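You operate a simulated robot arm through the tools that you are given. There is no shell and no other tool. Be economical: measure what you need, move in short steps, check, and stop when the job is done.

You run a simulated robot arm. Do the job below in one go: nothing can be reset, and whatever is moved stays where it is left.

JOB
Pack the yellow cup whose number matches the silver case and lock the case.
Fine: turn both case latches open, rest the case lid on the blue table, stand the cup inside, put the lid back on and turn both latches shut. Set down upright: what you pick out.

The check looks at the end state, three seconds after you hand in, the way a careful person would. Anything else that was tipped, shoved, dropped, spilled or broken makes it a failure. A push-on lid holds only when it is set on centred and level and pressed home; a screw cap is set on level and turned clockwise until tight.

ROBOT AND FRAMES
A 6-joint arm with a two-finger gripper, on a carriage that runs on a rail from [0.001, -1.737] to [0, 0.603] (x, y) and turns from -116 to 217 degrees about z. Base frame: it is fixed where the carriage stands at the start and does not move with it; the origin is on the floor, on the carriage's upright axis, x ahead of it, y to its left, z up; the surface under the hand at the start is at about z = 0.8. Units: m, degrees, N and s.
Its first joint turns from -166.0 to 166.0 degrees. Places, roughly: blue table top [0.7, 0, 0.8]; inside of the silver case [0.6, 0.4, 0.8]; left case latch [0.6, 0.5, 0.9]; right case latch [0.6, 0.2, 0.9]. Payload 2.54 kg.
The tool frame sits at the grasp point between the pads (the TCP): z along the fingers, y along the line on which they close. The tips reach 0.023 m beyond it. Largest opening 0.126 m; the body of the gripper starts 0.082 m behind the TCP.
Orientation is that of the tool frame in the base frame, as [roll, pitch, yaw] about the fixed x, y, z axes, in that order (R = Rz(yaw) Ry(pitch) Rx(roll)). With the fingers straight down and closing along the base's y, the tool's x points along the base's -x, its y along +y and its z along -z.

CONTROLS
- The arm moves only by the tool arm_command. Its argument "plan" is a list that holds one entry, the list of rows, each a list of 7 numbers: the turn, a rotation vector about the tool's x, y, z in degrees, then the shift along the tool's x, y, z in m, then the finger opening in m, from 0 to 0.126. In form: [[[ax, ay, az, dx, dy, dz, grip], ...]]. A call has 1 to 10 rows; each row shifts and turns the commanded pose from where the row before left it, along the tool's axes as they then stand. A row lasts 0.2 s, in which the tool goes at most 0.05 m and 8.6 degrees; a call with a longer step from one row to the next is refused whole, and so is a gripper value outside its range. A pose out of reach is approached as far as the arm can. The call stops where the force on the tool passes 40 N (or 10 N more than at its start, if that is more) or the arm is blocked; 0.2 s more then pass. Each finger halts on what it meets, pressing with about 40 N; the grip force reading is that of the motor and also rises with nothing between the fingers. The clock runs only during rows and for 0.2 s after the last one: add rows that do not move to give the fingers time. It gives the time, the measured TCP pose, the force on the tool (base axes), the opening and the grip force at its end, in the units of the frame above (readings bear some noise), with the torque about the TCP (base axes, N m) and any sound that the robot's microphone picked up.
- Cameras (640 x 400 px; columns grow to the right, rows downward): "scene" is now at [0.0651, 0.1993, 1.4458]; the picture's right is [-0.05, -1.00, 0.00], its down [-0.61, 0.03, -0.79] and it looks along [0.79, -0.04, -0.61] (base axes); focal length 248 px, centre (320, 200). "wrist" rides on the gripper at [0.082, 0.014, -0.122] in the tool frame; the picture's right is [-0.17, 0.99, 0.00], its down [-0.79, -0.13, -0.60] and it looks along [-0.59, -0.10, 0.80] (tool axes); focal length 243 px, centre (320, 200).
- capture(camera): a new picture of that camera. The clock stands still meanwhile.
- move_column(by): slides the trunk up (or, below 0, down) by that many m; the arm and the scene camera ride with it, the base frame stays. It gives what a move gives, with no picture.
- steer(legs): drives the robot by 1 to 6 legs, each [ahead, left, turn to the left] in m, m and degrees, along the robot's own axes; the way and the turn of a leg run together, so that a leg with both is an arc; at most 1.5 m and 180 degrees a leg. The arm and the cameras ride along, it lands a little off, and it stops where it bumps. It keeps to its track: a leg is cut to what the track allows. It gives what a move gives.
- head_to(pan, tilt): turns the head with the scene camera to pan (to the left, within 120 degrees either way) and tilt (down, from -29 to 69), counted from straight ahead of the robot. It gives what a move gives.
- point_at(camera, pixels): for up to 12 pixels [column, row] of the newest picture of that camera ("zoom" is the newest enlarged one), the place [x, y, z] in the base frame of the surface seen there, good to about 0.002 m. The clock stands still meanwhile.
- enlarge(camera, box): a new picture of the part [left, top, right, bottom] of that camera's present view, enlarged. The clock stands still meanwhile.
- close_job(): hands the job in; it is judged then, once.

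Go step by step. Measure first, check grasps and placings, and put right what went wrong. The budget is 80 turns and 60 pictures, counting those below and the enlarged ones. Unless the task says otherwise, let go and move clear before handing in, and close with one line.

The tools are called after "Emit:" as name(argument=value, ...) on one line, values as JSON. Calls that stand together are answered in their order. arm_command: Moves the arm, as the interface text tells. Its arguments: {"type":"object","properties":{"plan":{"type":"array","items":{"type":"array","items":{"type":"array","items":{"type":"number"}}}}},"required":["plan"]} The other tools are called the same way: move_column (by) slides the trunk up or down; steer (legs) drives the base; head_to (pan, tilt) turns the head that bears the scene camera; capture (camera) takes a picture; point_at (camera, pixels) gives the place of the surface under pixels of a picture; enlarge (camera, box) takes an enlarged picture of a part of a camera's view; close_job () hands the job in.

At the start:

```text
clock: 0.0
eef_pos: [0.5361, 0.0404, 1.2172]
tool_rot: [180.0, 0.0, -179.9]
ft_force: [0.5, -0.5, 0.1]
ft_torque: [0.02, 0.0, -0.01]
finger_gap: 0.1262
gripper_force: 0.1
trunk travel left (down, up): [-0.25, 0.24]
robot x, y, heading: [-0.0022, 0.0014, 0.0]
head pan, tilt: [-3.0, 37.8]
```

scene: 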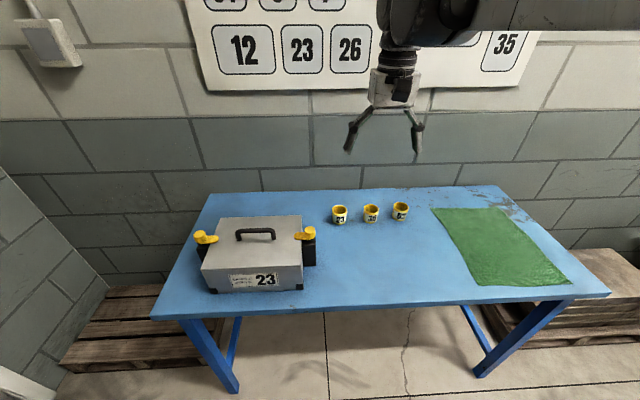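
wrist: 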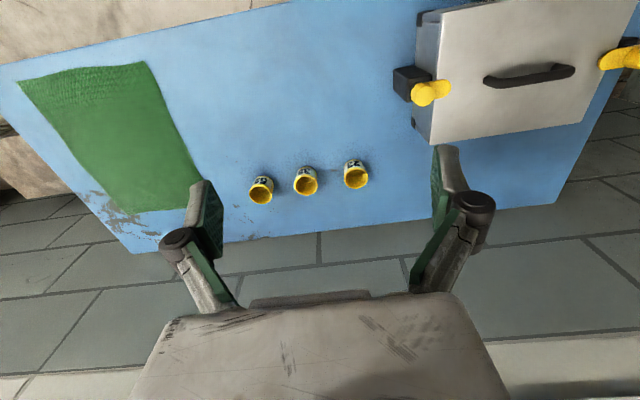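

The case shows 23 at (265,280); three yellow cups stand near (340,213), (371,213), (401,210). I'll zoom on the cups and on the case.

Emit:
enlarge(camera="scene", box=[310, 190, 430, 240])

Emit:
enlarge(camera="scene", box=[180, 200, 340, 300])

Emit:
point_at(camera="scene", pixels=[[340, 207], [371, 207], [400, 204], [255, 231], [202, 237], [212, 239], [305, 235], [312, 231], [220, 219], [299, 216], [208, 266], [303, 263]])

```text
5.33 times, centred on (370, 215) of scene
```

zoom: 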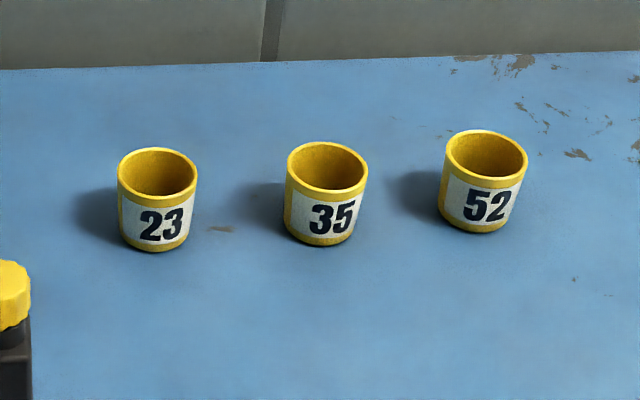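

```text
4.00 times, centred on (260, 250) of scene
```

zoom: 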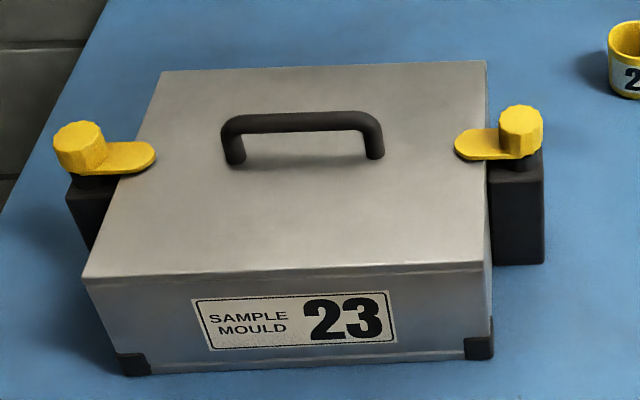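

```text
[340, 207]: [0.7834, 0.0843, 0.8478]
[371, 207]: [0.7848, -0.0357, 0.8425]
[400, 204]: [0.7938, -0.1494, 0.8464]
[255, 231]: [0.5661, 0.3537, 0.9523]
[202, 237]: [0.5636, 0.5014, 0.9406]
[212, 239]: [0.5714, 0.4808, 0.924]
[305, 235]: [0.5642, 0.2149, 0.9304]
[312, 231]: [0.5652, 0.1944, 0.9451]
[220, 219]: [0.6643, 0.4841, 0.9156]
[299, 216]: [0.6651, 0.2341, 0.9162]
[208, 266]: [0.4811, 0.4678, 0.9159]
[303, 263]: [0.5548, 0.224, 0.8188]
```

The cup with 23 is the left one, at about (0.78, 0.08). The latches have faceted knobs with tongues over the lid, so I'll measure the knobs and the handle in the zoom picture.

Emit:
point_at(camera="zoom", pixels=[[76, 130], [58, 132], [98, 130], [78, 123], [150, 155], [522, 112], [502, 115], [540, 114], [460, 150], [232, 122], [370, 122], [300, 116]])

Emit:
enlarge(camera="wrist", box=[380, 0, 640, 162])

```text
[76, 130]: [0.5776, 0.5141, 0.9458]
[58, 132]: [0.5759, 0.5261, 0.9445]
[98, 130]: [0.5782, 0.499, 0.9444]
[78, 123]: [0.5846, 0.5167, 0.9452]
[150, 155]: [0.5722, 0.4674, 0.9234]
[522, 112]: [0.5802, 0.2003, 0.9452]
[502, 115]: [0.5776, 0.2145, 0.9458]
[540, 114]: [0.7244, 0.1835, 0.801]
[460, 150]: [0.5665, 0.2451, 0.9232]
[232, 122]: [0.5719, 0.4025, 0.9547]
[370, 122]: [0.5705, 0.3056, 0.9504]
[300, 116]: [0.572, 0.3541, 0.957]
```

```text
2.46 times, centred on (510, 81) of wrist
```

zoom: 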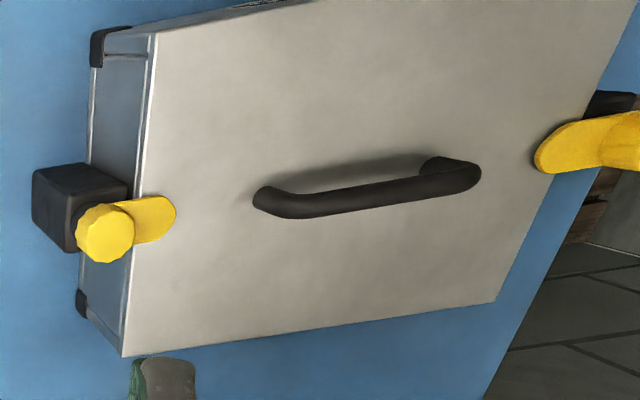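

Left knob is near (0.574, 0.512), right knob near (0.572, 0.201), both with their tops at 0.945, and the tongues are at z≈0.923. I'll move above the right knob and look with the wrist camera.

Emit:
arm_command(plan=[[[0, 0, 0, -0.007, 0.032, 0.032, 0.126], [0, 0, 0, -0.007, 0.032, 0.032, 0.126], [0, 0, 0, -0.007, 0.032, 0.032, 0.126], [0, 0, 0, -0.007, 0.032, 0.032, 0.1], [0, 0, 0, -0.007, 0.033, 0.032, 0.08], [0, 0, 0, 0, 0, 0, 0.06]]])

Emit:
capture(camera="wrist")

```text
clock: 1.4
eef_pos: [0.5726, 0.1998, 1.057]
tool_rot: [-179.9, 0.0, 179.9]
ft_force: [0.0, -0.3, -0.4]
ft_torque: [-0.05, 0.03, 0.0]
finger_gap: 0.06
gripper_force: 0.0
trunk travel left (down, up): [-0.25, 0.24]
robot x, y, heading: [-0.0032, 0.0016, 0.1]
head pan, tilt: [-3.0, 37.8]
```

```text
54 pictures are left
```

wrist: 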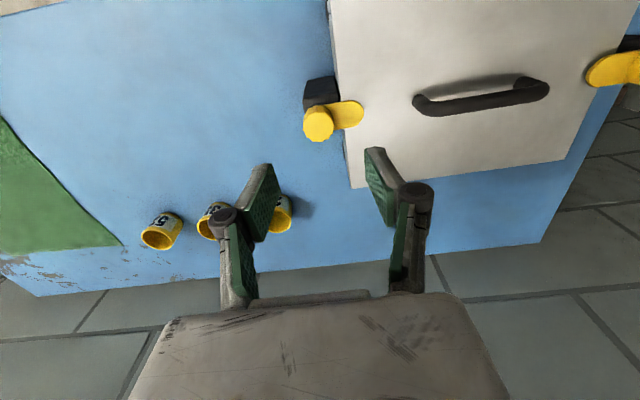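

The right knob shows at (318,124). I'll measure its edges in an enlargement.

Emit:
enlarge(camera="wrist", box=[290, 70, 380, 160])

```text
4.44 times, centred on (335, 115) of wrist
```

zoom: 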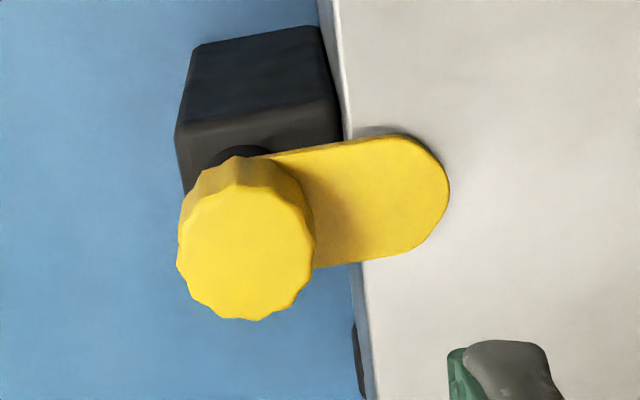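

Emit:
point_at(camera="zoom", pixels=[[245, 255], [182, 255], [308, 255], [245, 198], [245, 312], [350, 150], [370, 245], [440, 190], [400, 195], [500, 200], [270, 120]])

```text
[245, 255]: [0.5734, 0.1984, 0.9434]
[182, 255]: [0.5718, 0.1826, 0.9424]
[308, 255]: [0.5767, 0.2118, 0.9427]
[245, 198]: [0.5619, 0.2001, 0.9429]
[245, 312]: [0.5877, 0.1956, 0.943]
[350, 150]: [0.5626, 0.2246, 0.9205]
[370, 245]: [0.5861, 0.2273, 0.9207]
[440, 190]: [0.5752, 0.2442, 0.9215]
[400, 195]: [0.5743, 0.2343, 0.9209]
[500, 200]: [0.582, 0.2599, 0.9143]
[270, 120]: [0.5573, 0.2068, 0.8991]
```

Right knob centre is (0.574, 0.198), radius ~0.0145, top 0.943, tongue top 0.921. I'll turn the hand 85° clockwise so the fingers straddle the knob along x, above the tongue.

Emit:
arm_command(plan=[[[0, 0, 8.5, 0, 0, 0, 0.06], [0, 0, 8.5, 0, 0, 0, 0.06], [0, 0, 8.5, 0, 0, 0, 0.06], [0, 0, 8.5, 0, 0, 0, 0.06], [0, 0, 8.5, 0, 0, 0, 0.06], [0, 0, 8.5, 0, 0, 0, 0.06], [0, 0, 8.5, 0, 0, 0, 0.06], [0, 0, 8.5, 0, 0, 0, 0.06], [0, 0, 8.5, 0, 0, 0, 0.06], [0, 0, 8.5, 0, 0, 0, 0.06]]])

```text
clock: 3.6
eef_pos: [0.57, 0.2007, 1.0563]
tool_rot: [-179.9, 0.1, 94.9]
ft_force: [-0.6, -0.4, -0.4]
ft_torque: [0.01, -0.02, 0.0]
finger_gap: 0.0601
gripper_force: 0.0
trunk travel left (down, up): [-0.25, 0.24]
robot x, y, heading: [0.0028, 0.0, -0.1]
head pan, tilt: [-3.0, 37.8]
```

Hand is turned. I'll correct by (+0.004, −0.003), go down to z 0.949 and close.

Emit:
arm_command(plan=[[[0, 0, 0, -0.003, 0.0038, 0.035, 0.06], [0, 0, 0, 0, 0, 0.035, 0.06], [0, 0, 0, 0, 0, 0.025, 0.06], [0, 0, 0, 0, 0, 0.012, 0.06]]])

Emit:
capture(camera="wrist")

```text
clock: 4.6
eef_pos: [0.5743, 0.1967, 0.9505]
tool_rot: [180.0, 0.0, 95.0]
ft_force: [0.5, 0.1, 0.1]
ft_torque: [0.02, 0.0, 0.03]
finger_gap: 0.06
gripper_force: 0.0
trunk travel left (down, up): [-0.25, 0.24]
robot x, y, heading: [0.0023, -0.0021, 0.1]
head pan, tilt: [-3.0, 37.8]
```

```text
52 pictures are left
```

wrist: 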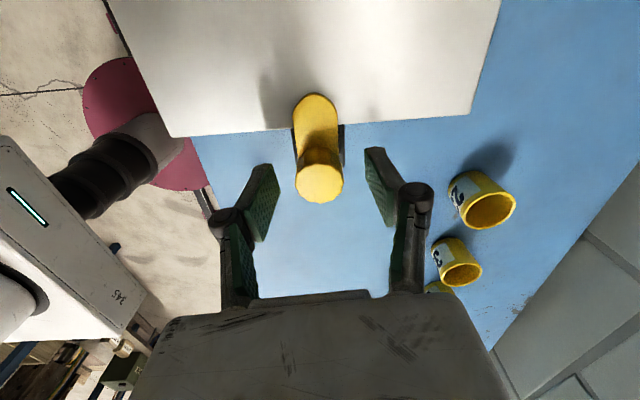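

The knob (318,180) sits between the pads. I'll close, then turn counter-clockwise a little to feel it.

Emit:
arm_command(plan=[[[0, 0, 0, 0, 0, 0, 0.02], [0, 0, 0, 0, 0, 0, 0.02], [0, 0, 0, 0, 0, 0, 0.02], [0, 0, 0, 0, 0, 0, 0.02], [0, 0, -6, 0, 0, 0, 0.02], [0, 0, -8, 0, 0, 0, 0.02]]])

Emit:
capture(camera="wrist")

```text
clock: 6.0
eef_pos: [0.5742, 0.1986, 0.9503]
tool_rot: [179.9, 0.1, 109.1]
ft_force: [-15.7, -6.4, -9.4]
ft_torque: [-0.11, 0.28, -0.01]
finger_gap: 0.0312
gripper_force: 44.8
trunk travel left (down, up): [-0.25, 0.24]
robot x, y, heading: [0.0006, 0.0006, -0.1]
head pan, tilt: [-3.0, 37.8]
```

```text
51 pictures are left
```

wrist: 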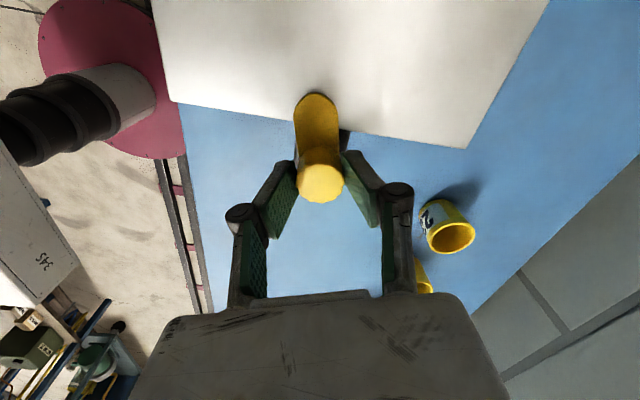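

The tongue turned along with the hand (still upright in the picture at (318,120)) with little torque. I'll continue counter-clockwise.

Emit:
arm_command(plan=[[[0, 0, -8, 0, 0, 0, 0.02], [0, 0, -8, 0, 0, 0, 0.02], [0, 0, -8, 0, 0, 0, 0.02], [0, 0, -8, 0, 0, 0, 0.02], [0, 0, -8, 0, 0, 0, 0.02], [0, 0, -8, 0, 0, 0, 0.02], [0, 0, -8, 0, 0, 0, 0.02], [0, 0, -8, 0, 0, 0, 0.02], [0, 0, -8, 0, 0, 0, 0.02], [0, 0, -5, 0, 0, 0, 0.02]]])

Emit:
capture(camera="wrist")

```text
clock: 8.2
eef_pos: [0.575, 0.1983, 0.95]
tool_rot: [179.9, -0.1, -174.0]
ft_force: [-10.9, -16.0, -24.6]
ft_torque: [-0.38, 0.23, -0.09]
finger_gap: 0.0314
gripper_force: 44.9
trunk travel left (down, up): [-0.25, 0.24]
robot x, y, heading: [0.0002, 0.0011, 0.1]
head pan, tilt: [-3.0, 37.8]
```

```text
50 pictures are left
```

wrist: 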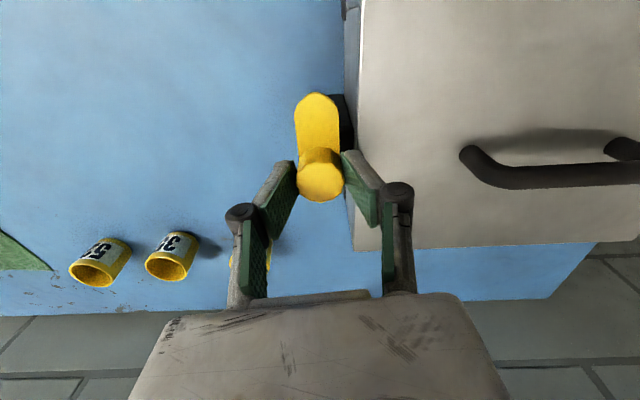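

The right tongue now points toward the robot, parallel to the case and clear of the lid. I'll release, rise, and go over to the left knob.

Emit:
arm_command(plan=[[[0, 0, 0, 0, 0, 0, 0.06], [0, 0, 0, 0, 0, 0, 0.06], [0, 0, 0, 0, 0, -0.045, 0.06], [0, 0, 0, -0.0045, 0.0446, -0.012, 0.06], [0, 0, 0, -0.0045, 0.0446, -0.012, 0.06], [0, 0, 0, -0.0045, 0.0446, -0.012, 0.06], [0, 0, 0, -0.0045, 0.0446, -0.012, 0.06], [0, 0, 0, -0.0045, 0.0446, -0.012, 0.06], [0, 0, 0, -0.0045, 0.0446, -0.012, 0.06], [0, 0, 0, -0.0045, 0.0446, 0, 0.06]]])

Emit:
arm_command(plan=[[[0, 0, -8, 0, 0, 0, 0.06], [0, 0, -8, 0, 0, 0, 0.06], [0, 0, -8, 0, 0, 0, 0.06], [0, 0, -8, 0, 0, 0, 0.06], [0, 0, -8, 0, 0, 0, 0.06], [0, 0, -8, 0, 0, 0, 0.06], [0, 0, -8, 0, 0, 0, 0.06], [0, 0, -8, 0, 0, 0, 0.06], [0, 0, -8, 0, 0, 0, 0.06], [0, 0, -8, 0, 0, 0, 0.06]]])

Emit:
enlarge(camera="wrist", box=[220, 20, 420, 145])

```text
clock: 10.4
eef_pos: [0.5716, 0.5129, 1.0646]
tool_rot: [-180.0, 0.0, -174.1]
ft_force: [-0.1, -0.6, 0.6]
ft_torque: [0.02, -0.05, 0.01]
finger_gap: 0.0598
gripper_force: 0.1
trunk travel left (down, up): [-0.25, 0.24]
robot x, y, heading: [0.0021, -0.0024, -0.1]
head pan, tilt: [-3.0, 37.8]
```

```text
clock: 12.6
eef_pos: [0.5736, 0.5112, 1.0658]
tool_rot: [-180.0, 0.1, -93.8]
ft_force: [-0.1, 0.5, 0.0]
ft_torque: [0.01, -0.03, -0.04]
finger_gap: 0.0598
gripper_force: 0.0
trunk travel left (down, up): [-0.25, 0.24]
robot x, y, heading: [0.0009, -0.0008, -0.1]
head pan, tilt: [-3.0, 37.8]
```

```text
3.20 times, centred on (320, 82) of wrist
```

zoom: 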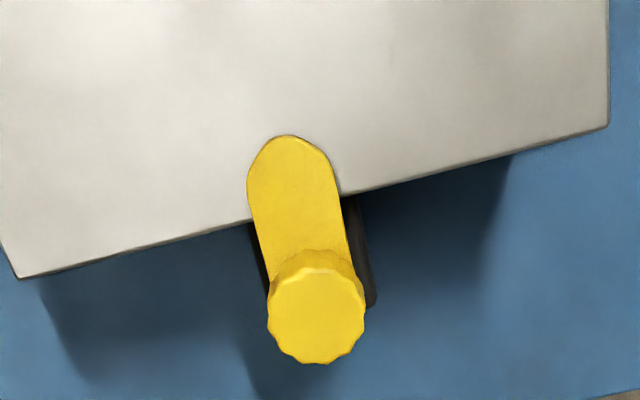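

Emit:
point_at(camera="zoom", pixels=[[316, 315], [271, 317], [362, 315], [316, 273], [316, 358], [290, 145], [20, 270], [604, 122]])

```text
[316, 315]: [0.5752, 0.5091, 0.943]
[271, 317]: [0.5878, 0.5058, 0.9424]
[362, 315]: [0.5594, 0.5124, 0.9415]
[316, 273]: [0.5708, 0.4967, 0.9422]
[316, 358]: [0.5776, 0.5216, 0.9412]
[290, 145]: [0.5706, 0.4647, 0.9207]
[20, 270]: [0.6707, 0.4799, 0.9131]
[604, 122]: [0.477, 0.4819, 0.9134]
```

Left knob centre is (0.574, 0.5095), tongue straight toward the lid. I'll go down, grip, and turn clockwise a little to feel it.

Emit:
arm_command(plan=[[[0, 0, 0, 0.0017, 0, 0.04, 0.06], [0, 0, 0, 0, 0, 0.04, 0.06], [0, 0, 0, 0, 0, 0.025, 0.06], [0, 0, 0, 0, 0, 0.011, 0.06], [0, 0, 0, 0, 0, 0, 0.02], [0, 0, 0, 0, 0, 0, 0.02], [0, 0, 0, 0, 0, 0, 0.02], [0, 0, 0, 0, 0, 0, 0.02], [0, 0, 6, 0, 0, 0, 0.02], [0, 0, 6, 0, 0, 0, 0.02]]])

Emit:
capture(camera="wrist")

```text
clock: 14.8
eef_pos: [0.5746, 0.5101, 0.9503]
tool_rot: [-180.0, 0.0, -106.0]
ft_force: [-5.0, -0.1, 1.4]
ft_torque: [-0.13, 0.14, 0.57]
finger_gap: 0.0313
gripper_force: 45.4
trunk travel left (down, up): [-0.25, 0.24]
robot x, y, heading: [-0.0034, 0.0002, 0.2]
head pan, tilt: [-3.0, 37.8]
```

```text
48 pictures are left
```

wrist: 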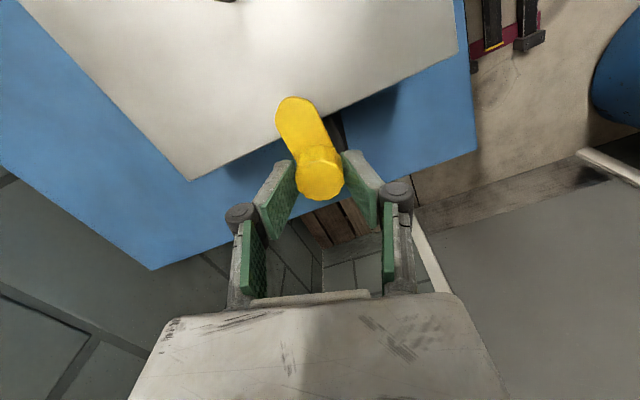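

Torque rose to 0.57 and the tongue stayed put (tilted in the picture at (300,120)), so clockwise is its closing stop. I'll turn counter-clockwise instead.

Emit:
arm_command(plan=[[[0, 0, -8.5, 0, 0, 0, 0.02], [0, 0, -8.5, 0, 0, 0, 0.02], [0, 0, -8.5, 0, 0, 0, 0.02], [0, 0, -8.5, 0, 0, 0, 0.02], [0, 0, -8.5, 0, 0, 0, 0.02], [0, 0, -8.5, 0, 0, 0, 0.02], [0, 0, -8.5, 0, 0, 0, 0.02], [0, 0, -8.5, 0, 0, 0, 0.02], [0, 0, -8.5, 0, 0, 0, 0.02], [0, 0, -8.5, 0, 0, 0, 0.02]]])

Emit:
capture(camera="wrist")

```text
clock: 17.0
eef_pos: [0.5734, 0.511, 0.95]
tool_rot: [179.9, -0.1, -20.8]
ft_force: [-0.3, 3.1, -7.5]
ft_torque: [-0.04, -0.68, 0.02]
finger_gap: 0.0311
gripper_force: 44.7
trunk travel left (down, up): [-0.25, 0.24]
robot x, y, heading: [0.001, 0.002, 0.0]
head pan, tilt: [-3.0, 37.8]
```

```text
47 pictures are left
```

wrist: 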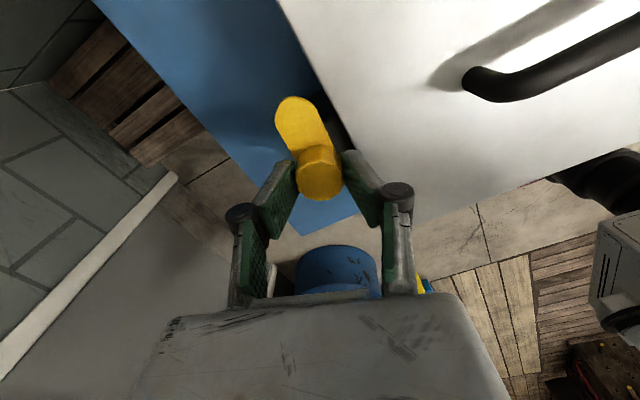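

The left tongue is now nearly parallel to the case edge. I'll turn 6° more, release and rise, then look from the scene camera.

Emit:
arm_command(plan=[[[0, 0, -6, 0, 0, 0, 0.02], [0, 0, 0, 0, 0, 0, 0.06], [0, 0, 0, 0, 0, 0, 0.06], [0, 0, 0, 0, 0, -0.04, 0.06], [0, 0, 0, 0, 0, -0.045, 0.06], [0, 0, 0, 0, 0, -0.045, 0.06]]])

Emit:
arm_command(plan=[[[0, 0, 8.5, 0, 0, 0, 0.06], [0, 0, 8.5, 0, 0, 0, 0.06], [0, 0, 8.5, 0, 0, 0, 0.06], [0, 0, 8.5, 0, 0, 0, 0.06], [0, 0, 8.5, 0, 0, 0, 0.06], [0, 0, 8.5, 0, 0, 0, 0.06], [0, 0, 8.5, 0, 0, 0, 0.06], [0, 0, 8.5, 0, 0, 0, 0.06], [0, 0, 8.5, 0, 0, 0, 0.06], [0, 0, 0, 0, 0, 0, 0.06]]])

Emit:
enlarge(camera="scene", box=[180, 200, 340, 300])

```text
clock: 18.4
eef_pos: [0.5732, 0.5082, 1.0798]
tool_rot: [180.0, 0.0, -14.9]
ft_force: [0.0, 0.7, 0.8]
ft_torque: [-0.03, 0.01, -0.01]
finger_gap: 0.0598
gripper_force: 0.1
trunk travel left (down, up): [-0.25, 0.24]
robot x, y, heading: [0.0033, 0.0011, -0.1]
head pan, tilt: [-3.0, 37.8]
```

```text
clock: 20.6
eef_pos: [0.5743, 0.5099, 1.0799]
tool_rot: [179.9, 0.1, -91.6]
ft_force: [-0.7, 0.0, -0.4]
ft_torque: [-0.01, 0.03, 0.0]
finger_gap: 0.06
gripper_force: 0.0
trunk travel left (down, up): [-0.25, 0.24]
robot x, y, heading: [0.0031, 0.0048, -0.3]
head pan, tilt: [-3.0, 37.8]
```

```text
4.00 times, centred on (260, 250) of scene
```

zoom: 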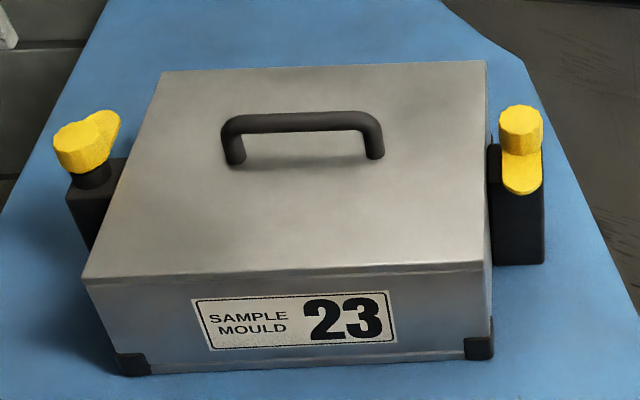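

Both tongues are clear of the lid. Cup 23 isn't visible at the zoom's right edge, perhaps hidden behind the arm, so I'll take the full view.

Emit:
capture(camera="scene")

```text
45 pictures are left
```

scene: 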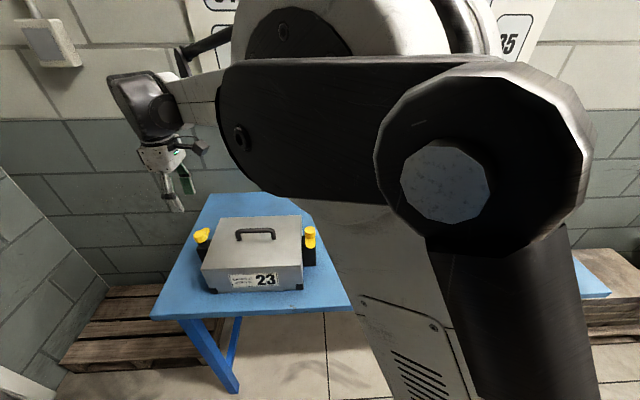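

That was only the arm blocking the view. Next I'll move above the lid handle (centre ~(0.573, 0.354)) with the fingers along x.

Emit:
arm_command(plan=[[[0, 0, 0, 0.039, 0, 0, 0.06], [0, 0, 0, 0.039, 0, 0, 0.06], [0, 0, 0, 0.039, 0, 0, 0.06], [0, 0, 0, 0.039, 0, 0, 0.06]]])

Emit:
capture(camera="wrist")

```text
clock: 21.6
eef_pos: [0.5697, 0.3546, 1.0803]
tool_rot: [-179.9, 0.1, -91.5]
ft_force: [0.1, 0.0, 0.0]
ft_torque: [-0.03, 0.0, -0.01]
finger_gap: 0.0602
gripper_force: 0.2
trunk travel left (down, up): [-0.25, 0.24]
robot x, y, heading: [0.0026, 0.0015, 0.1]
head pan, tilt: [-3.0, 37.8]
```

```text
44 pictures are left
```

wrist: 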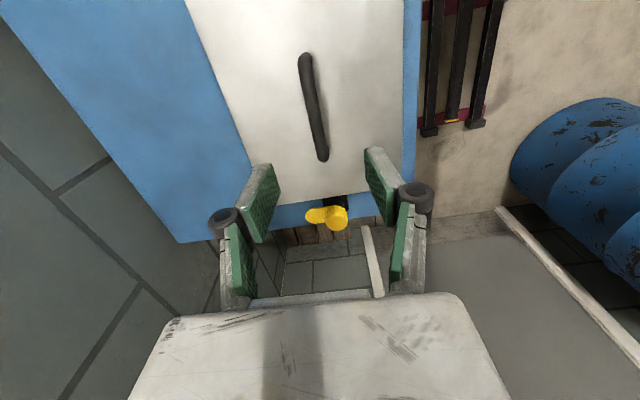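

Emit:
point_at(camera="wrist", pixels=[[302, 60], [308, 60], [305, 75], [310, 95], [316, 115], [320, 140], [186, 5], [250, 170], [401, 5], [402, 170]])

Emit:
head_to(pan=-3, tilt=45)

Emit:
capture(camera="scene")

```text
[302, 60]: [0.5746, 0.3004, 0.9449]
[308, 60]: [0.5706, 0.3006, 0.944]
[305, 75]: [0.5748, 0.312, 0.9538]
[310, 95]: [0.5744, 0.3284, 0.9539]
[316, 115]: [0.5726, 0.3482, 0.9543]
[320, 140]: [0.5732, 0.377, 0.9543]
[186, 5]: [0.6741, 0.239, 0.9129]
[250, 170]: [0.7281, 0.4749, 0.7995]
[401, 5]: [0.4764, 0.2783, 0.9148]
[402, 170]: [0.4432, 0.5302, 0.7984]
```

```text
clock: 22.3
eef_pos: [0.5697, 0.3553, 1.081]
tool_rot: [180.0, 0.0, -91.6]
ft_force: [-0.9, 0.2, 0.6]
ft_torque: [-0.03, 0.02, 0.0]
finger_gap: 0.0599
gripper_force: 0.1
trunk travel left (down, up): [-0.25, 0.24]
robot x, y, heading: [-0.0015, -0.0017, 0.1]
head pan, tilt: [-3.0, 45.0]
```

```text
43 pictures are left
```

scene: 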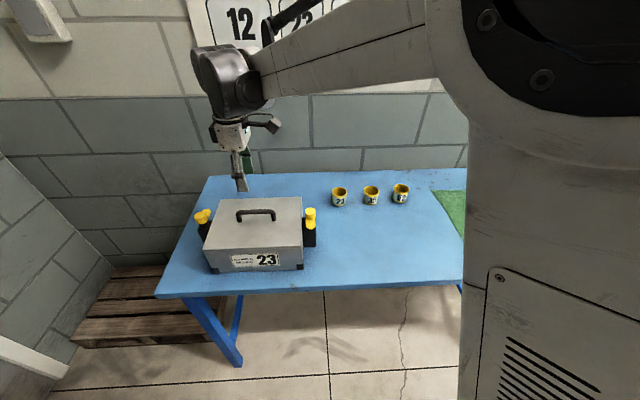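

Handle bar runs at x≈0.5735, y centre 0.353, top 0.954. I'll check the free table area for the lid and meanwhile lower onto the handle.

Emit:
point_at(camera="scene", pixels=[[330, 285], [400, 283], [440, 280], [436, 192], [460, 230], [315, 243], [340, 205], [371, 204], [400, 202], [311, 222]])

Emit:
arm_command(plan=[[[0, 0, -1.5, 0.002, -0.0038, 0.035, 0.06], [0, 0, 0, 0, 0, 0.04, 0.06], [0, 0, 0, 0, 0, 0.035, 0.06], [0, 0, 0, 0, 0, 0.02, 0.06]]])

Emit:
capture(camera="wrist")

```text
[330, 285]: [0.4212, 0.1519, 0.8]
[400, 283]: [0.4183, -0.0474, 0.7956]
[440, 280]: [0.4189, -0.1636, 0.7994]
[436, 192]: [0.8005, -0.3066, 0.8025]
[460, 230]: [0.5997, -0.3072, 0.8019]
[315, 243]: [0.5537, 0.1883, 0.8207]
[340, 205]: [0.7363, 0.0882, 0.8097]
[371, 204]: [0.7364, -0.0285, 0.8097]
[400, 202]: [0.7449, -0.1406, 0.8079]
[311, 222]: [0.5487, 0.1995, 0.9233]
```

```text
clock: 23.3
eef_pos: [0.5702, 0.3505, 0.9489]
tool_rot: [-179.9, -0.1, -90.1]
ft_force: [0.7, 0.3, -0.6]
ft_torque: [-0.03, -0.01, 0.02]
finger_gap: 0.0598
gripper_force: 0.1
trunk travel left (down, up): [-0.25, 0.24]
robot x, y, heading: [-0.0037, -0.0013, -0.0]
head pan, tilt: [-3.0, 45.0]
```

```text
42 pictures are left
```

wrist: 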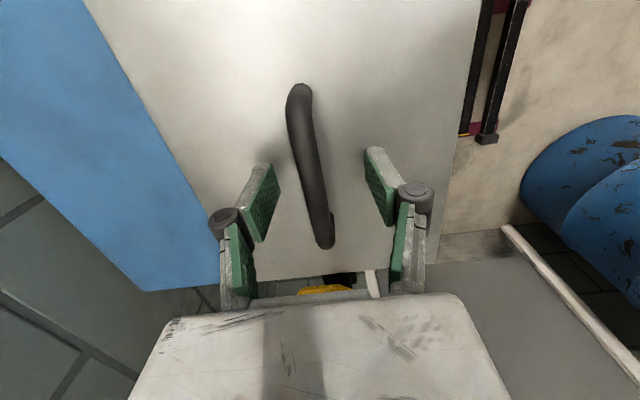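

The handle (310,170) is between the pads and aligned. I'll centre by 3 mm and close.

Emit:
arm_command(plan=[[[0, 0, 0, 0, -0.003, 0, 0.04], [0, 0, 0, 0, 0, 0, 0.02], [0, 0, 0, 0, 0, 0, 0.0], [0, 0, 0, 0, 0, 0, 0.0], [0, 0, 0, 0, 0, 0, 0.0], [0, 0, 0, 0, 0, 0, 0.0]]])

```text
clock: 24.7
eef_pos: [0.5753, 0.3523, 0.9503]
tool_rot: [179.9, 0.1, -89.9]
ft_force: [0.0, 0.2, 0.4]
ft_torque: [-0.01, -0.01, 0.0]
finger_gap: 0.0059
gripper_force: 33.2
trunk travel left (down, up): [-0.25, 0.24]
robot x, y, heading: [0.0006, 0.0017, 0.0]
head pan, tilt: [-3.0, 45.0]
```

The gap reads 0.006, thinner than expected. I'll look before lifting.

Emit:
enlarge(camera="wrist", box=[220, 60, 420, 280])

```text
1.82 times, centred on (320, 170) of wrist
```

zoom: 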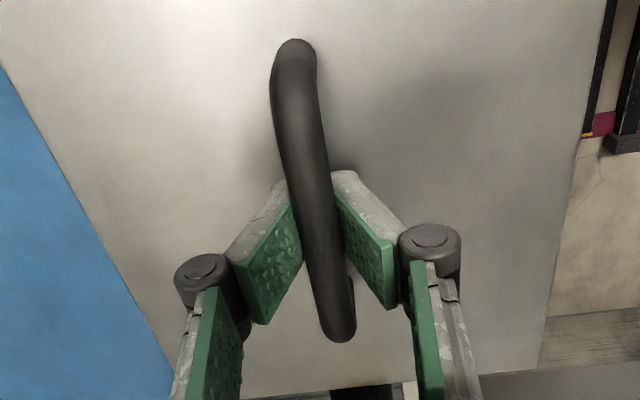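

The tips clasp the bar. I'll lift slowly.

Emit:
arm_command(plan=[[[0, 0, 0, 0, 0, -0.01, 0.0], [0, 0, 0, 0, 0, -0.01, 0.0], [0, 0, 0, 0, 0, -0.02, 0.0], [0, 0, 0, 0, 0, -0.02, 0.0], [0, 0, 0, 0, 0, -0.03, 0.0], [0, 0, 0, 0, 0, -0.03, 0.0], [0, 0, 0, 0, 0, 0, 0.0]]])

Emit:
capture(camera="scene")

```text
clock: 26.3
eef_pos: [0.5753, 0.3536, 1.0726]
tool_rot: [180.0, -0.1, -89.9]
ft_force: [-0.3, 0.0, -3.9]
ft_torque: [0.0, -0.02, 0.02]
finger_gap: 0.0061
gripper_force: 32.8
trunk travel left (down, up): [-0.25, 0.24]
robot x, y, heading: [-0.0005, -0.0027, 0.3]
head pan, tilt: [-3.0, 45.0]
```

```text
40 pictures are left
```

scene: 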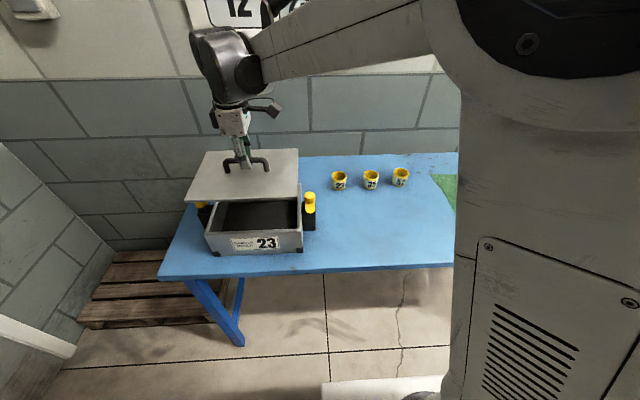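

The lid is up and level (weight ~4 N). I'll carry it to the free table area around (0.565, −0.03).

Emit:
arm_command(plan=[[[0, 0, 0, 0.03, 0, 0, 0], [0, 0, 0, 0.046, 0.0015, 0, 0], [0, 0, 0, 0.046, 0.0015, 0, 0], [0, 0, 0, 0.046, 0.0015, 0, 0], [0, 0, 0, 0.046, 0.0015, 0, 0], [0, 0, 0, 0.046, 0.0015, 0, 0], [0, 0, 0, 0.046, 0.0015, 0, 0], [0, 0, 0, 0.046, 0.0015, 0, 0], [0, 0, 0, 0.03, 0, 0, 0], [0, 0, 0, 0, 0, 0, 0]]])

Emit:
arm_command(plan=[[[0, 0, 0, 0, 0, 0.04, 0], [0, 0, 0, 0, 0, 0.04, 0], [0, 0, 0, 0, 0, 0.04, 0], [0, 0, 0, 0, 0, 0.04, 0], [0, 0, 0, 0, 0, 0.02, 0], [0, 0, 0, 0, 0, 0, 0]]])

Emit:
capture(camera="scene")

```text
clock: 28.5
eef_pos: [0.5656, -0.0314, 1.0731]
tool_rot: [-180.0, 0.0, -90.0]
ft_force: [0.4, -0.4, -3.6]
ft_torque: [0.02, 0.0, 0.03]
finger_gap: 0.0059
gripper_force: 33.3
trunk travel left (down, up): [-0.25, 0.24]
robot x, y, heading: [-0.0003, 0.0015, -0.2]
head pan, tilt: [-3.0, 45.0]
```

```text
clock: 29.9
eef_pos: [0.5671, -0.0296, 0.8905]
tool_rot: [180.0, 0.0, -90.0]
ft_force: [-0.3, 0.3, -4.2]
ft_torque: [-0.01, -0.01, 0.02]
finger_gap: 0.0061
gripper_force: 32.8
trunk travel left (down, up): [-0.25, 0.24]
robot x, y, heading: [0.0056, 0.0001, 0.1]
head pan, tilt: [-3.0, 45.0]
```

```text
39 pictures are left
```

scene: 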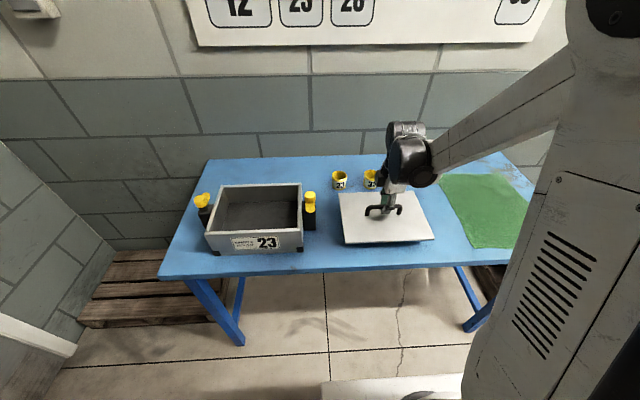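

The lid hovers over clear blue table. I'll lower it in small steps until it touches.

Emit:
arm_command(plan=[[[0, 0, 0, 0, 0, 0.008, 0], [0, 0, 0, 0, 0, 0.006, 0], [0, 0, 0, 0, 0, 0.004, 0], [0, 0, 0, 0, 0, 0.004, 0], [0, 0, 0, 0, 0, 0.003, 0]]])

```text
clock: 31.1
eef_pos: [0.5663, -0.0297, 0.8659]
tool_rot: [-179.9, -0.1, -90.0]
ft_force: [0.1, 0.4, -3.4]
ft_torque: [-0.06, 0.0, 0.01]
finger_gap: 0.0061
gripper_force: 32.7
trunk travel left (down, up): [-0.25, 0.24]
robot x, y, heading: [0.0013, 0.0037, 0.0]
head pan, tilt: [-3.0, 45.0]
```

Emit:
arm_command(plan=[[[0, 0, 0, 0, 0, 0.003, 0], [0, 0, 0, 0, 0, 0.003, 0], [0, 0, 0, 0, 0, 0.003, 0], [0, 0, 0, 0, 0, 0.003, 0]]])

Emit:
enlarge(camera="scene", box=[320, 170, 450, 255])

```text
clock: 32.1
eef_pos: [0.5661, -0.0299, 0.8539]
tool_rot: [-180.0, -0.2, -90.1]
ft_force: [0.9, -0.5, 0.3]
ft_torque: [0.01, 0.01, 0.0]
finger_gap: 0.0061
gripper_force: 32.6
trunk travel left (down, up): [-0.25, 0.24]
robot x, y, heading: [-0.0009, -0.0015, -0.1]
head pan, tilt: [-3.0, 45.0]
```

```text
4.71 times, centred on (385, 212) of scene
```

zoom: 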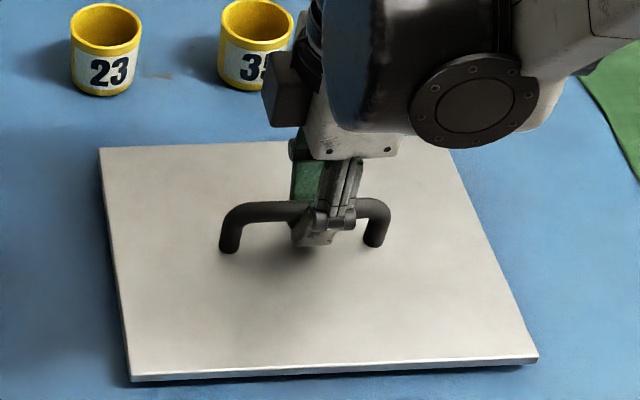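

The load has dropped to zero, so the lid rests on the table. I'll open and rise.

Emit:
arm_command(plan=[[[0, 0, 0, 0, 0, 0, 0.03], [0, 0, 0, 0, 0, 0, 0.06], [0, 0, 0, 0, 0, 0, 0.06], [0, 0, 0, 0, 0, -0.02, 0.06], [0, 0, 0, 0, 0, -0.04, 0.06], [0, 0, 0, 0, 0, -0.05, 0.06], [0, 0, 0, 0, 0, -0.05, 0.06]]])

Emit:
capture(camera="scene")

Emit:
enlarge(camera="scene", box=[320, 160, 400, 210])

```text
clock: 33.7
eef_pos: [0.5651, -0.0313, 1.0159]
tool_rot: [-180.0, 0.0, -90.1]
ft_force: [0.5, -0.6, -0.3]
ft_torque: [0.01, 0.01, 0.0]
finger_gap: 0.0599
gripper_force: 0.2
trunk travel left (down, up): [-0.25, 0.24]
robot x, y, heading: [0.0052, -0.0022, -0.1]
head pan, tilt: [-3.0, 45.0]
```

```text
37 pictures are left
```

scene: 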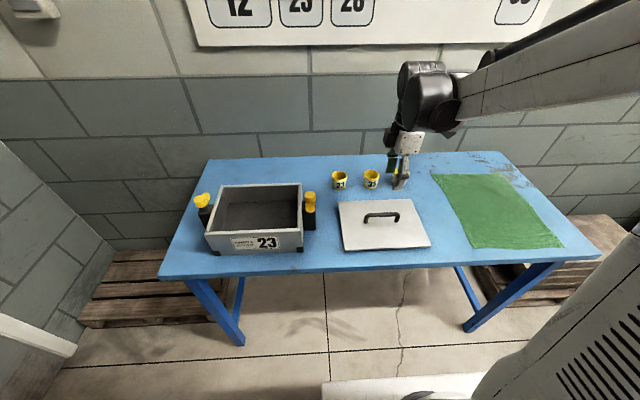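

```text
8.00 times, centred on (360, 185) of scene
```

zoom: 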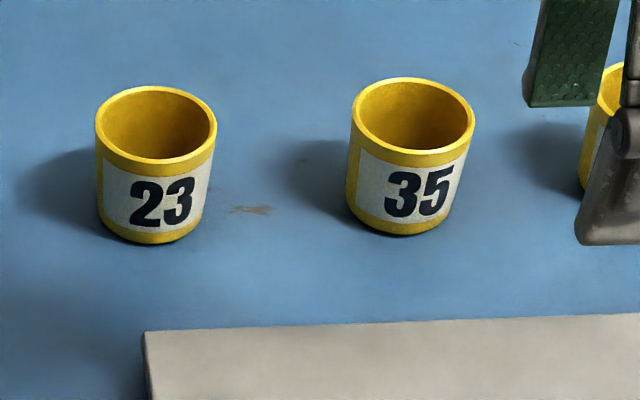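

Lid rests fine, and cup 23 is confirmed. I'll measure its rim and the case interior.

Emit:
point_at(camera="zoom", pixels=[[99, 125], [213, 125], [156, 90], [156, 160], [156, 238], [353, 115], [471, 115], [150, 120]])

Emit:
point_at(camera="scene", pixels=[[255, 215], [230, 220], [280, 220], [219, 188], [298, 186], [209, 232], [300, 229], [381, 216], [342, 202], [412, 199], [345, 248], [429, 243]])

```text
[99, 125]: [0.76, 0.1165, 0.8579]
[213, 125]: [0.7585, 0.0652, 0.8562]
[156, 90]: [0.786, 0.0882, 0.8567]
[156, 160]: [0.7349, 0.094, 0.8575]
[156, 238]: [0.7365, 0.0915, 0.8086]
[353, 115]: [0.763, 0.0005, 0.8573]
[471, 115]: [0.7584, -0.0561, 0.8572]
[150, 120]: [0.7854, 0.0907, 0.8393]
```

```text
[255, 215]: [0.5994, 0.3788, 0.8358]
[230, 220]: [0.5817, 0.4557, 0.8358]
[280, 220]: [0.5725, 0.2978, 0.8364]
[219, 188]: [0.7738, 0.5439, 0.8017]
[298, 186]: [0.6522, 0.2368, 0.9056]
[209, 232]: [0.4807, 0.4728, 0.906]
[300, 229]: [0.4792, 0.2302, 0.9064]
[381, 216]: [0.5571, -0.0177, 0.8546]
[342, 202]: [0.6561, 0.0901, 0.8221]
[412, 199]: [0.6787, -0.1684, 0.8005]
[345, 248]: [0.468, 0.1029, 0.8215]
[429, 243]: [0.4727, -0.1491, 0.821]
```

Cup 23 is at (0.7605, 0.091), diameter ~0.052, height ~0.057. The case floor reads z≈0.836, so I'll look inside it for a recess or foam.

Emit:
enlarge(camera="scene", box=[190, 175, 330, 262])

```text
4.57 times, centred on (260, 218) of scene
```

zoom: 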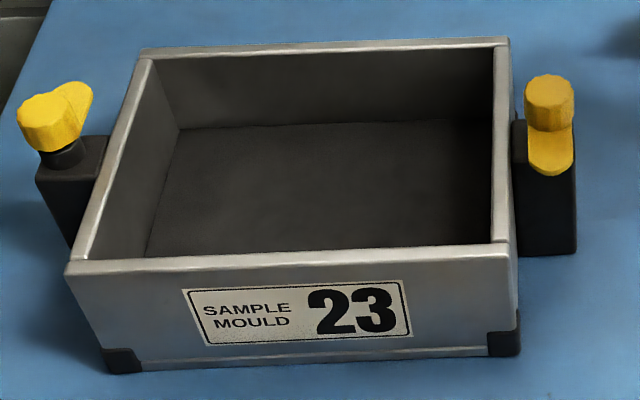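

The floor is flat, with room for the cup at the centre. I'll move above cup 23 and descend partway with the fingers along x, away from the neighbour.

Emit:
arm_command(plan=[[[0, 0, 0, -0.0244, -0.0391, 0, 0.085], [0, 0, 0, -0.0244, -0.0391, 0, 0.085], [0, 0, 0, -0.0244, -0.0391, 0, 0.085], [0, 0, 0, -0.0244, -0.0391, 0, 0.085], [0, 0, 0, -0.0244, -0.0391, 0, 0.085], [0, 0, 0, 0, 0, 0.045, 0.085], [0, 0, 0, 0, 0, 0.045, 0.085], [0, 0, 0, 0, 0, 0, 0.085]]])

Emit:
capture(camera="wrist")

Emit:
point_at(camera="wrist", pixels=[[320, 160]])

```text
clock: 35.5
eef_pos: [0.758, 0.0904, 0.9243]
tool_rot: [-180.0, 0.0, -90.0]
ft_force: [-0.1, 0.2, 0.2]
ft_torque: [0.01, 0.01, 0.0]
finger_gap: 0.085
gripper_force: 0.1
trunk travel left (down, up): [-0.25, 0.24]
robot x, y, heading: [-0.0001, -0.0029, 0.1]
head pan, tilt: [-3.0, 45.0]
```

```text
34 pictures are left
```

wrist: 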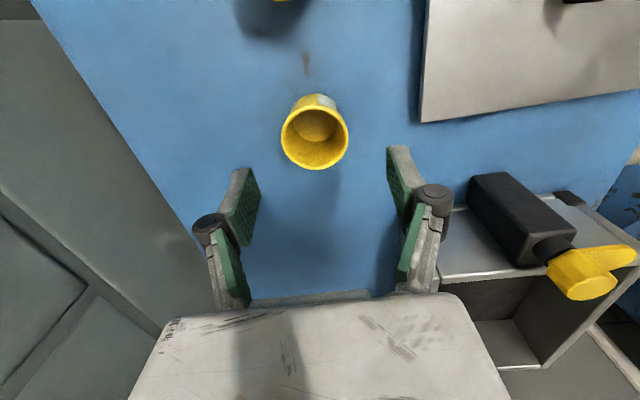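

```text
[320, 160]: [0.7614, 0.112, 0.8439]
```

Cup 23 at (315,132) is centred between the open pads. I'll descend and close.

Emit:
arm_command(plan=[[[0, 0, 0, 0, -0.0025, 0.03, 0.085], [0, 0, 0, 0, 0, 0.03, 0.085], [0, 0, 0, 0, 0, 0.024, 0.085], [0, 0, 0, 0, 0, 0, 0.06], [0, 0, 0, 0, 0, 0, 0.04], [0, 0, 0, 0, 0, 0, 0.04], [0, 0, 0, 0, 0, 0, 0.04]]])

Emit:
capture(camera="wrist")

```text
clock: 37.1
eef_pos: [0.7611, 0.0905, 0.8407]
tool_rot: [-179.9, 0.0, -90.0]
ft_force: [-1.0, -1.4, 0.1]
ft_torque: [-0.02, -0.02, 0.0]
finger_gap: 0.0509
gripper_force: 39.9
trunk travel left (down, up): [-0.25, 0.24]
robot x, y, heading: [0.0007, -0.0001, 0.1]
head pan, tilt: [-3.0, 45.0]
```

```text
33 pictures are left
```

wrist: 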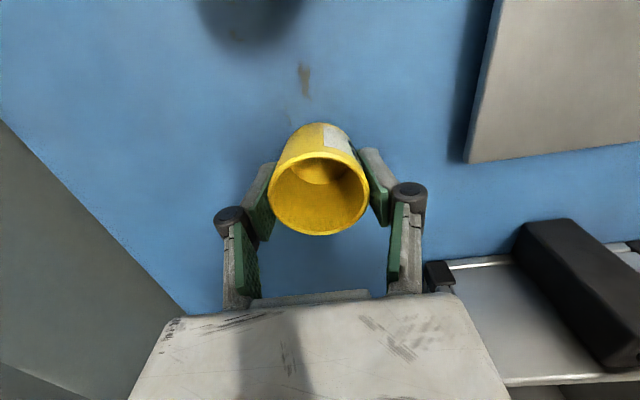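

Cup is gripped (0.051). I'll lift it to z 1.02 and carry it over the case centre.

Emit:
arm_command(plan=[[[0, 0, 0, 0, 0, -0.02, 0.04], [0, 0, 0, 0, 0, -0.04, 0.04], [0, 0, 0, 0, 0, -0.045, 0.04], [0, 0, 0, 0, 0, -0.045, 0.04], [0, 0, 0, 0, 0, -0.03, 0.04]]])

Emit:
arm_command(plan=[[[0, 0, 0, -0.0276, 0.0197, 0, 0.04], [0, 0, 0, -0.0376, 0.0267, 0, 0.04], [0, 0, 0, -0.0376, 0.0267, 0, 0.04], [0, 0, 0, -0.0376, 0.0267, 0, 0.04], [0, 0, 0, -0.0376, 0.0267, 0, 0.04], [0, 0, 0, -0.0376, 0.0267, 0, 0.04], [0, 0, 0, -0.0276, 0.0197, 0, 0.04], [0, 0, 0, -0.0206, 0.0142, 0, 0.04], [0, 0, 0, 0, 0, 0, 0.04]]])

Emit:
capture(camera="wrist")

```text
clock: 38.3
eef_pos: [0.764, 0.0907, 1.0182]
tool_rot: [-180.0, 0.0, -90.0]
ft_force: [0.8, 0.2, -1.0]
ft_torque: [-0.04, -0.01, 0.02]
finger_gap: 0.0509
gripper_force: 40.2
trunk travel left (down, up): [-0.25, 0.24]
robot x, y, heading: [-0.001, 0.0013, 0.0]
head pan, tilt: [-3.0, 45.0]
```

```text
clock: 40.3
eef_pos: [0.5761, 0.3548, 1.0181]
tool_rot: [180.0, 0.0, -89.9]
ft_force: [0.7, 0.4, -0.8]
ft_torque: [0.04, -0.04, -0.02]
finger_gap: 0.0508
gripper_force: 40.1
trunk travel left (down, up): [-0.25, 0.24]
robot x, y, heading: [-0.0006, -0.0007, -0.1]
head pan, tilt: [-3.0, 45.0]
```

```text
32 pictures are left
```

wrist: 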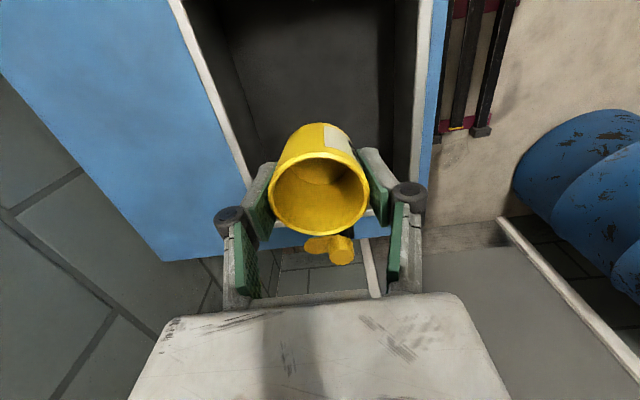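

Cup hangs over the case centre. I'll lower it to just above the floor, then in small steps.

Emit:
arm_command(plan=[[[0, 0, 0, 0, 0, 0.04, 0.04], [0, 0, 0, 0, 0, 0.04, 0.04], [0, 0, 0, 0, 0, 0.04, 0.04], [0, 0, 0, 0, 0, 0.013, 0.04], [0, 0, 0, 0, 0, 0.003, 0.04], [0, 0, 0, 0, 0, 0.002, 0.04], [0, 0, 0, 0, 0, 0.0015, 0.04]]])

```text
clock: 41.9
eef_pos: [0.5765, 0.3569, 0.8805]
tool_rot: [180.0, -0.1, -90.0]
ft_force: [0.0, 0.3, -1.0]
ft_torque: [-0.01, 0.0, -0.02]
finger_gap: 0.0506
gripper_force: 40.0
trunk travel left (down, up): [-0.25, 0.24]
robot x, y, heading: [-0.0004, 0.0014, -0.1]
head pan, tilt: [-3.0, 45.0]
```

Emit:
arm_command(plan=[[[0, 0, 0, 0, 0, 0.0015, 0.04], [0, 0, 0, 0, 0, 0.0015, 0.04], [0, 0, 0, 0, 0, 0.001, 0.04], [0, 0, 0, 0, 0, 0, 0.04]]])

```text
clock: 42.9
eef_pos: [0.576, 0.3551, 0.875]
tool_rot: [-180.0, 0.0, -89.9]
ft_force: [0.1, -0.9, -0.7]
ft_torque: [0.01, -0.02, 0.0]
finger_gap: 0.0507
gripper_force: 39.8
trunk travel left (down, up): [-0.25, 0.24]
robot x, y, heading: [-0.0002, -0.0004, 0.1]
head pan, tilt: [-3.0, 45.0]
```

No firm contact yet, so I'll go a few more millimetres.

Emit:
arm_command(plan=[[[0, 0, 0, 0, 0, 0.001, 0.04], [0, 0, 0, 0, 0, 0.001, 0.04], [0, 0, 0, 0, 0, 0, 0.04]]])

Emit:
enlarge(camera="scene", box=[190, 165, 330, 252])

```text
clock: 43.7
eef_pos: [0.5771, 0.357, 0.8726]
tool_rot: [-179.9, 0.0, -90.0]
ft_force: [-0.6, 1.3, 1.0]
ft_torque: [0.03, -0.01, 0.03]
finger_gap: 0.0506
gripper_force: 39.6
trunk travel left (down, up): [-0.25, 0.24]
robot x, y, heading: [0.0029, -0.0007, -0.0]
head pan, tilt: [-3.0, 45.0]
```

```text
4.57 times, centred on (260, 208) of scene
```

zoom: 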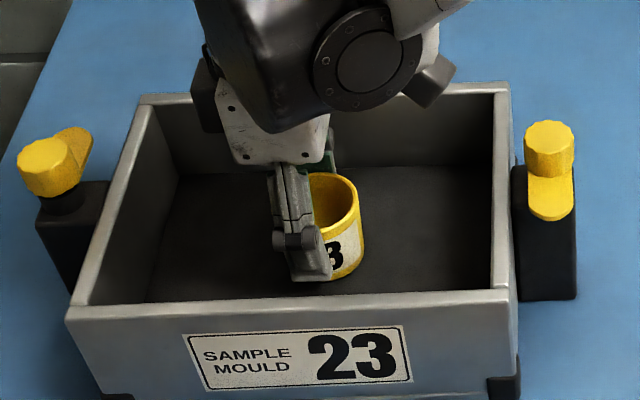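

The load is off, so the cup stands on the floor. I'll open and rise straight up.

Emit:
arm_command(plan=[[[0, 0, 0, 0, 0, 0, 0.065], [0, 0, 0, 0, 0, 0, 0.08], [0, 0, 0, 0, 0, 0, 0.08], [0, 0, 0, 0, 0, -0.02, 0.08], [0, 0, 0, 0, 0, -0.04, 0.08], [0, 0, 0, 0, 0, -0.045, 0.08], [0, 0, 0, 0, 0, -0.045, 0.08], [0, 0, 0, 0, 0, -0.03, 0.06]]])

Emit:
arm_command(plan=[[[0, 0, 0, 0.045, 0.001, 0, 0.06], [0, 0, 0, 0.045, 0.001, 0, 0.06], [0, 0, 0, 0.045, 0.001, 0, 0.06], [0, 0, 0, 0.045, 0.001, 0, 0.06], [0, 0, 0, 0.045, 0.001, 0, 0.06], [0, 0, 0, 0.045, 0.001, 0, 0.06], [0, 0, 0, 0.045, 0.001, 0, 0.06], [0, 0, 0, 0.045, 0.001, 0, 0.06], [0, 0, 0, 0.026, 0.002, 0, 0.06]]])

Emit:
enlarge(camera="scene", box=[190, 165, 330, 252])

Emit:
capture(camera="wrist")

```text
clock: 45.5
eef_pos: [0.579, 0.3556, 1.0528]
tool_rot: [-180.0, 0.0, -90.1]
ft_force: [0.5, 0.4, 0.2]
ft_torque: [-0.01, 0.0, 0.02]
finger_gap: 0.0597
gripper_force: 0.0
trunk travel left (down, up): [-0.25, 0.24]
robot x, y, heading: [-0.0009, -0.0008, -0.0]
head pan, tilt: [-3.0, 45.0]
```

```text
clock: 47.5
eef_pos: [0.5655, -0.029, 1.0525]
tool_rot: [180.0, 0.0, -90.1]
ft_force: [-0.3, 0.2, -0.9]
ft_torque: [0.0, -0.01, -0.02]
finger_gap: 0.06
gripper_force: 0.0
trunk travel left (down, up): [-0.25, 0.24]
robot x, y, heading: [-0.0026, 0.0008, -0.0]
head pan, tilt: [-3.0, 45.0]
```

```text
4.57 times, centred on (260, 208) of scene
```

zoom: 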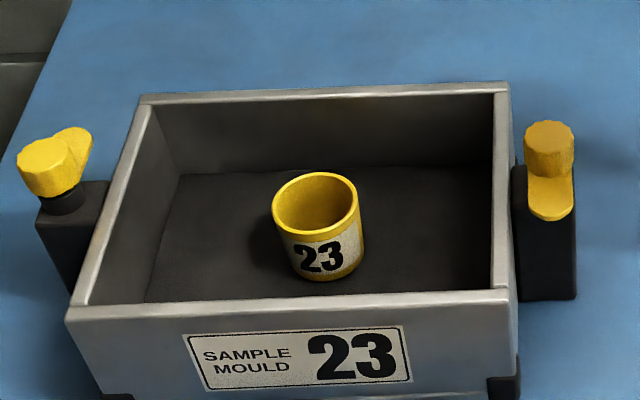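

```text
29 pictures are left
```

wrist: 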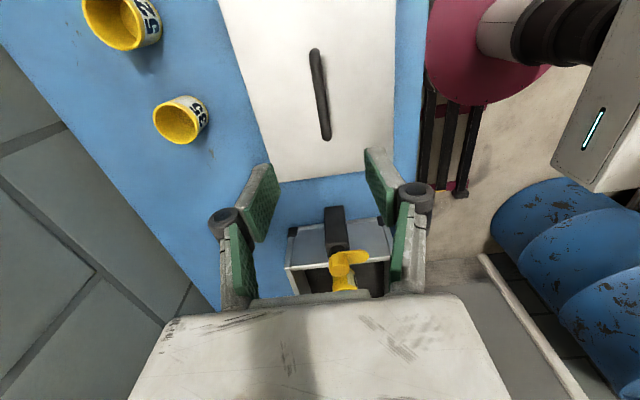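

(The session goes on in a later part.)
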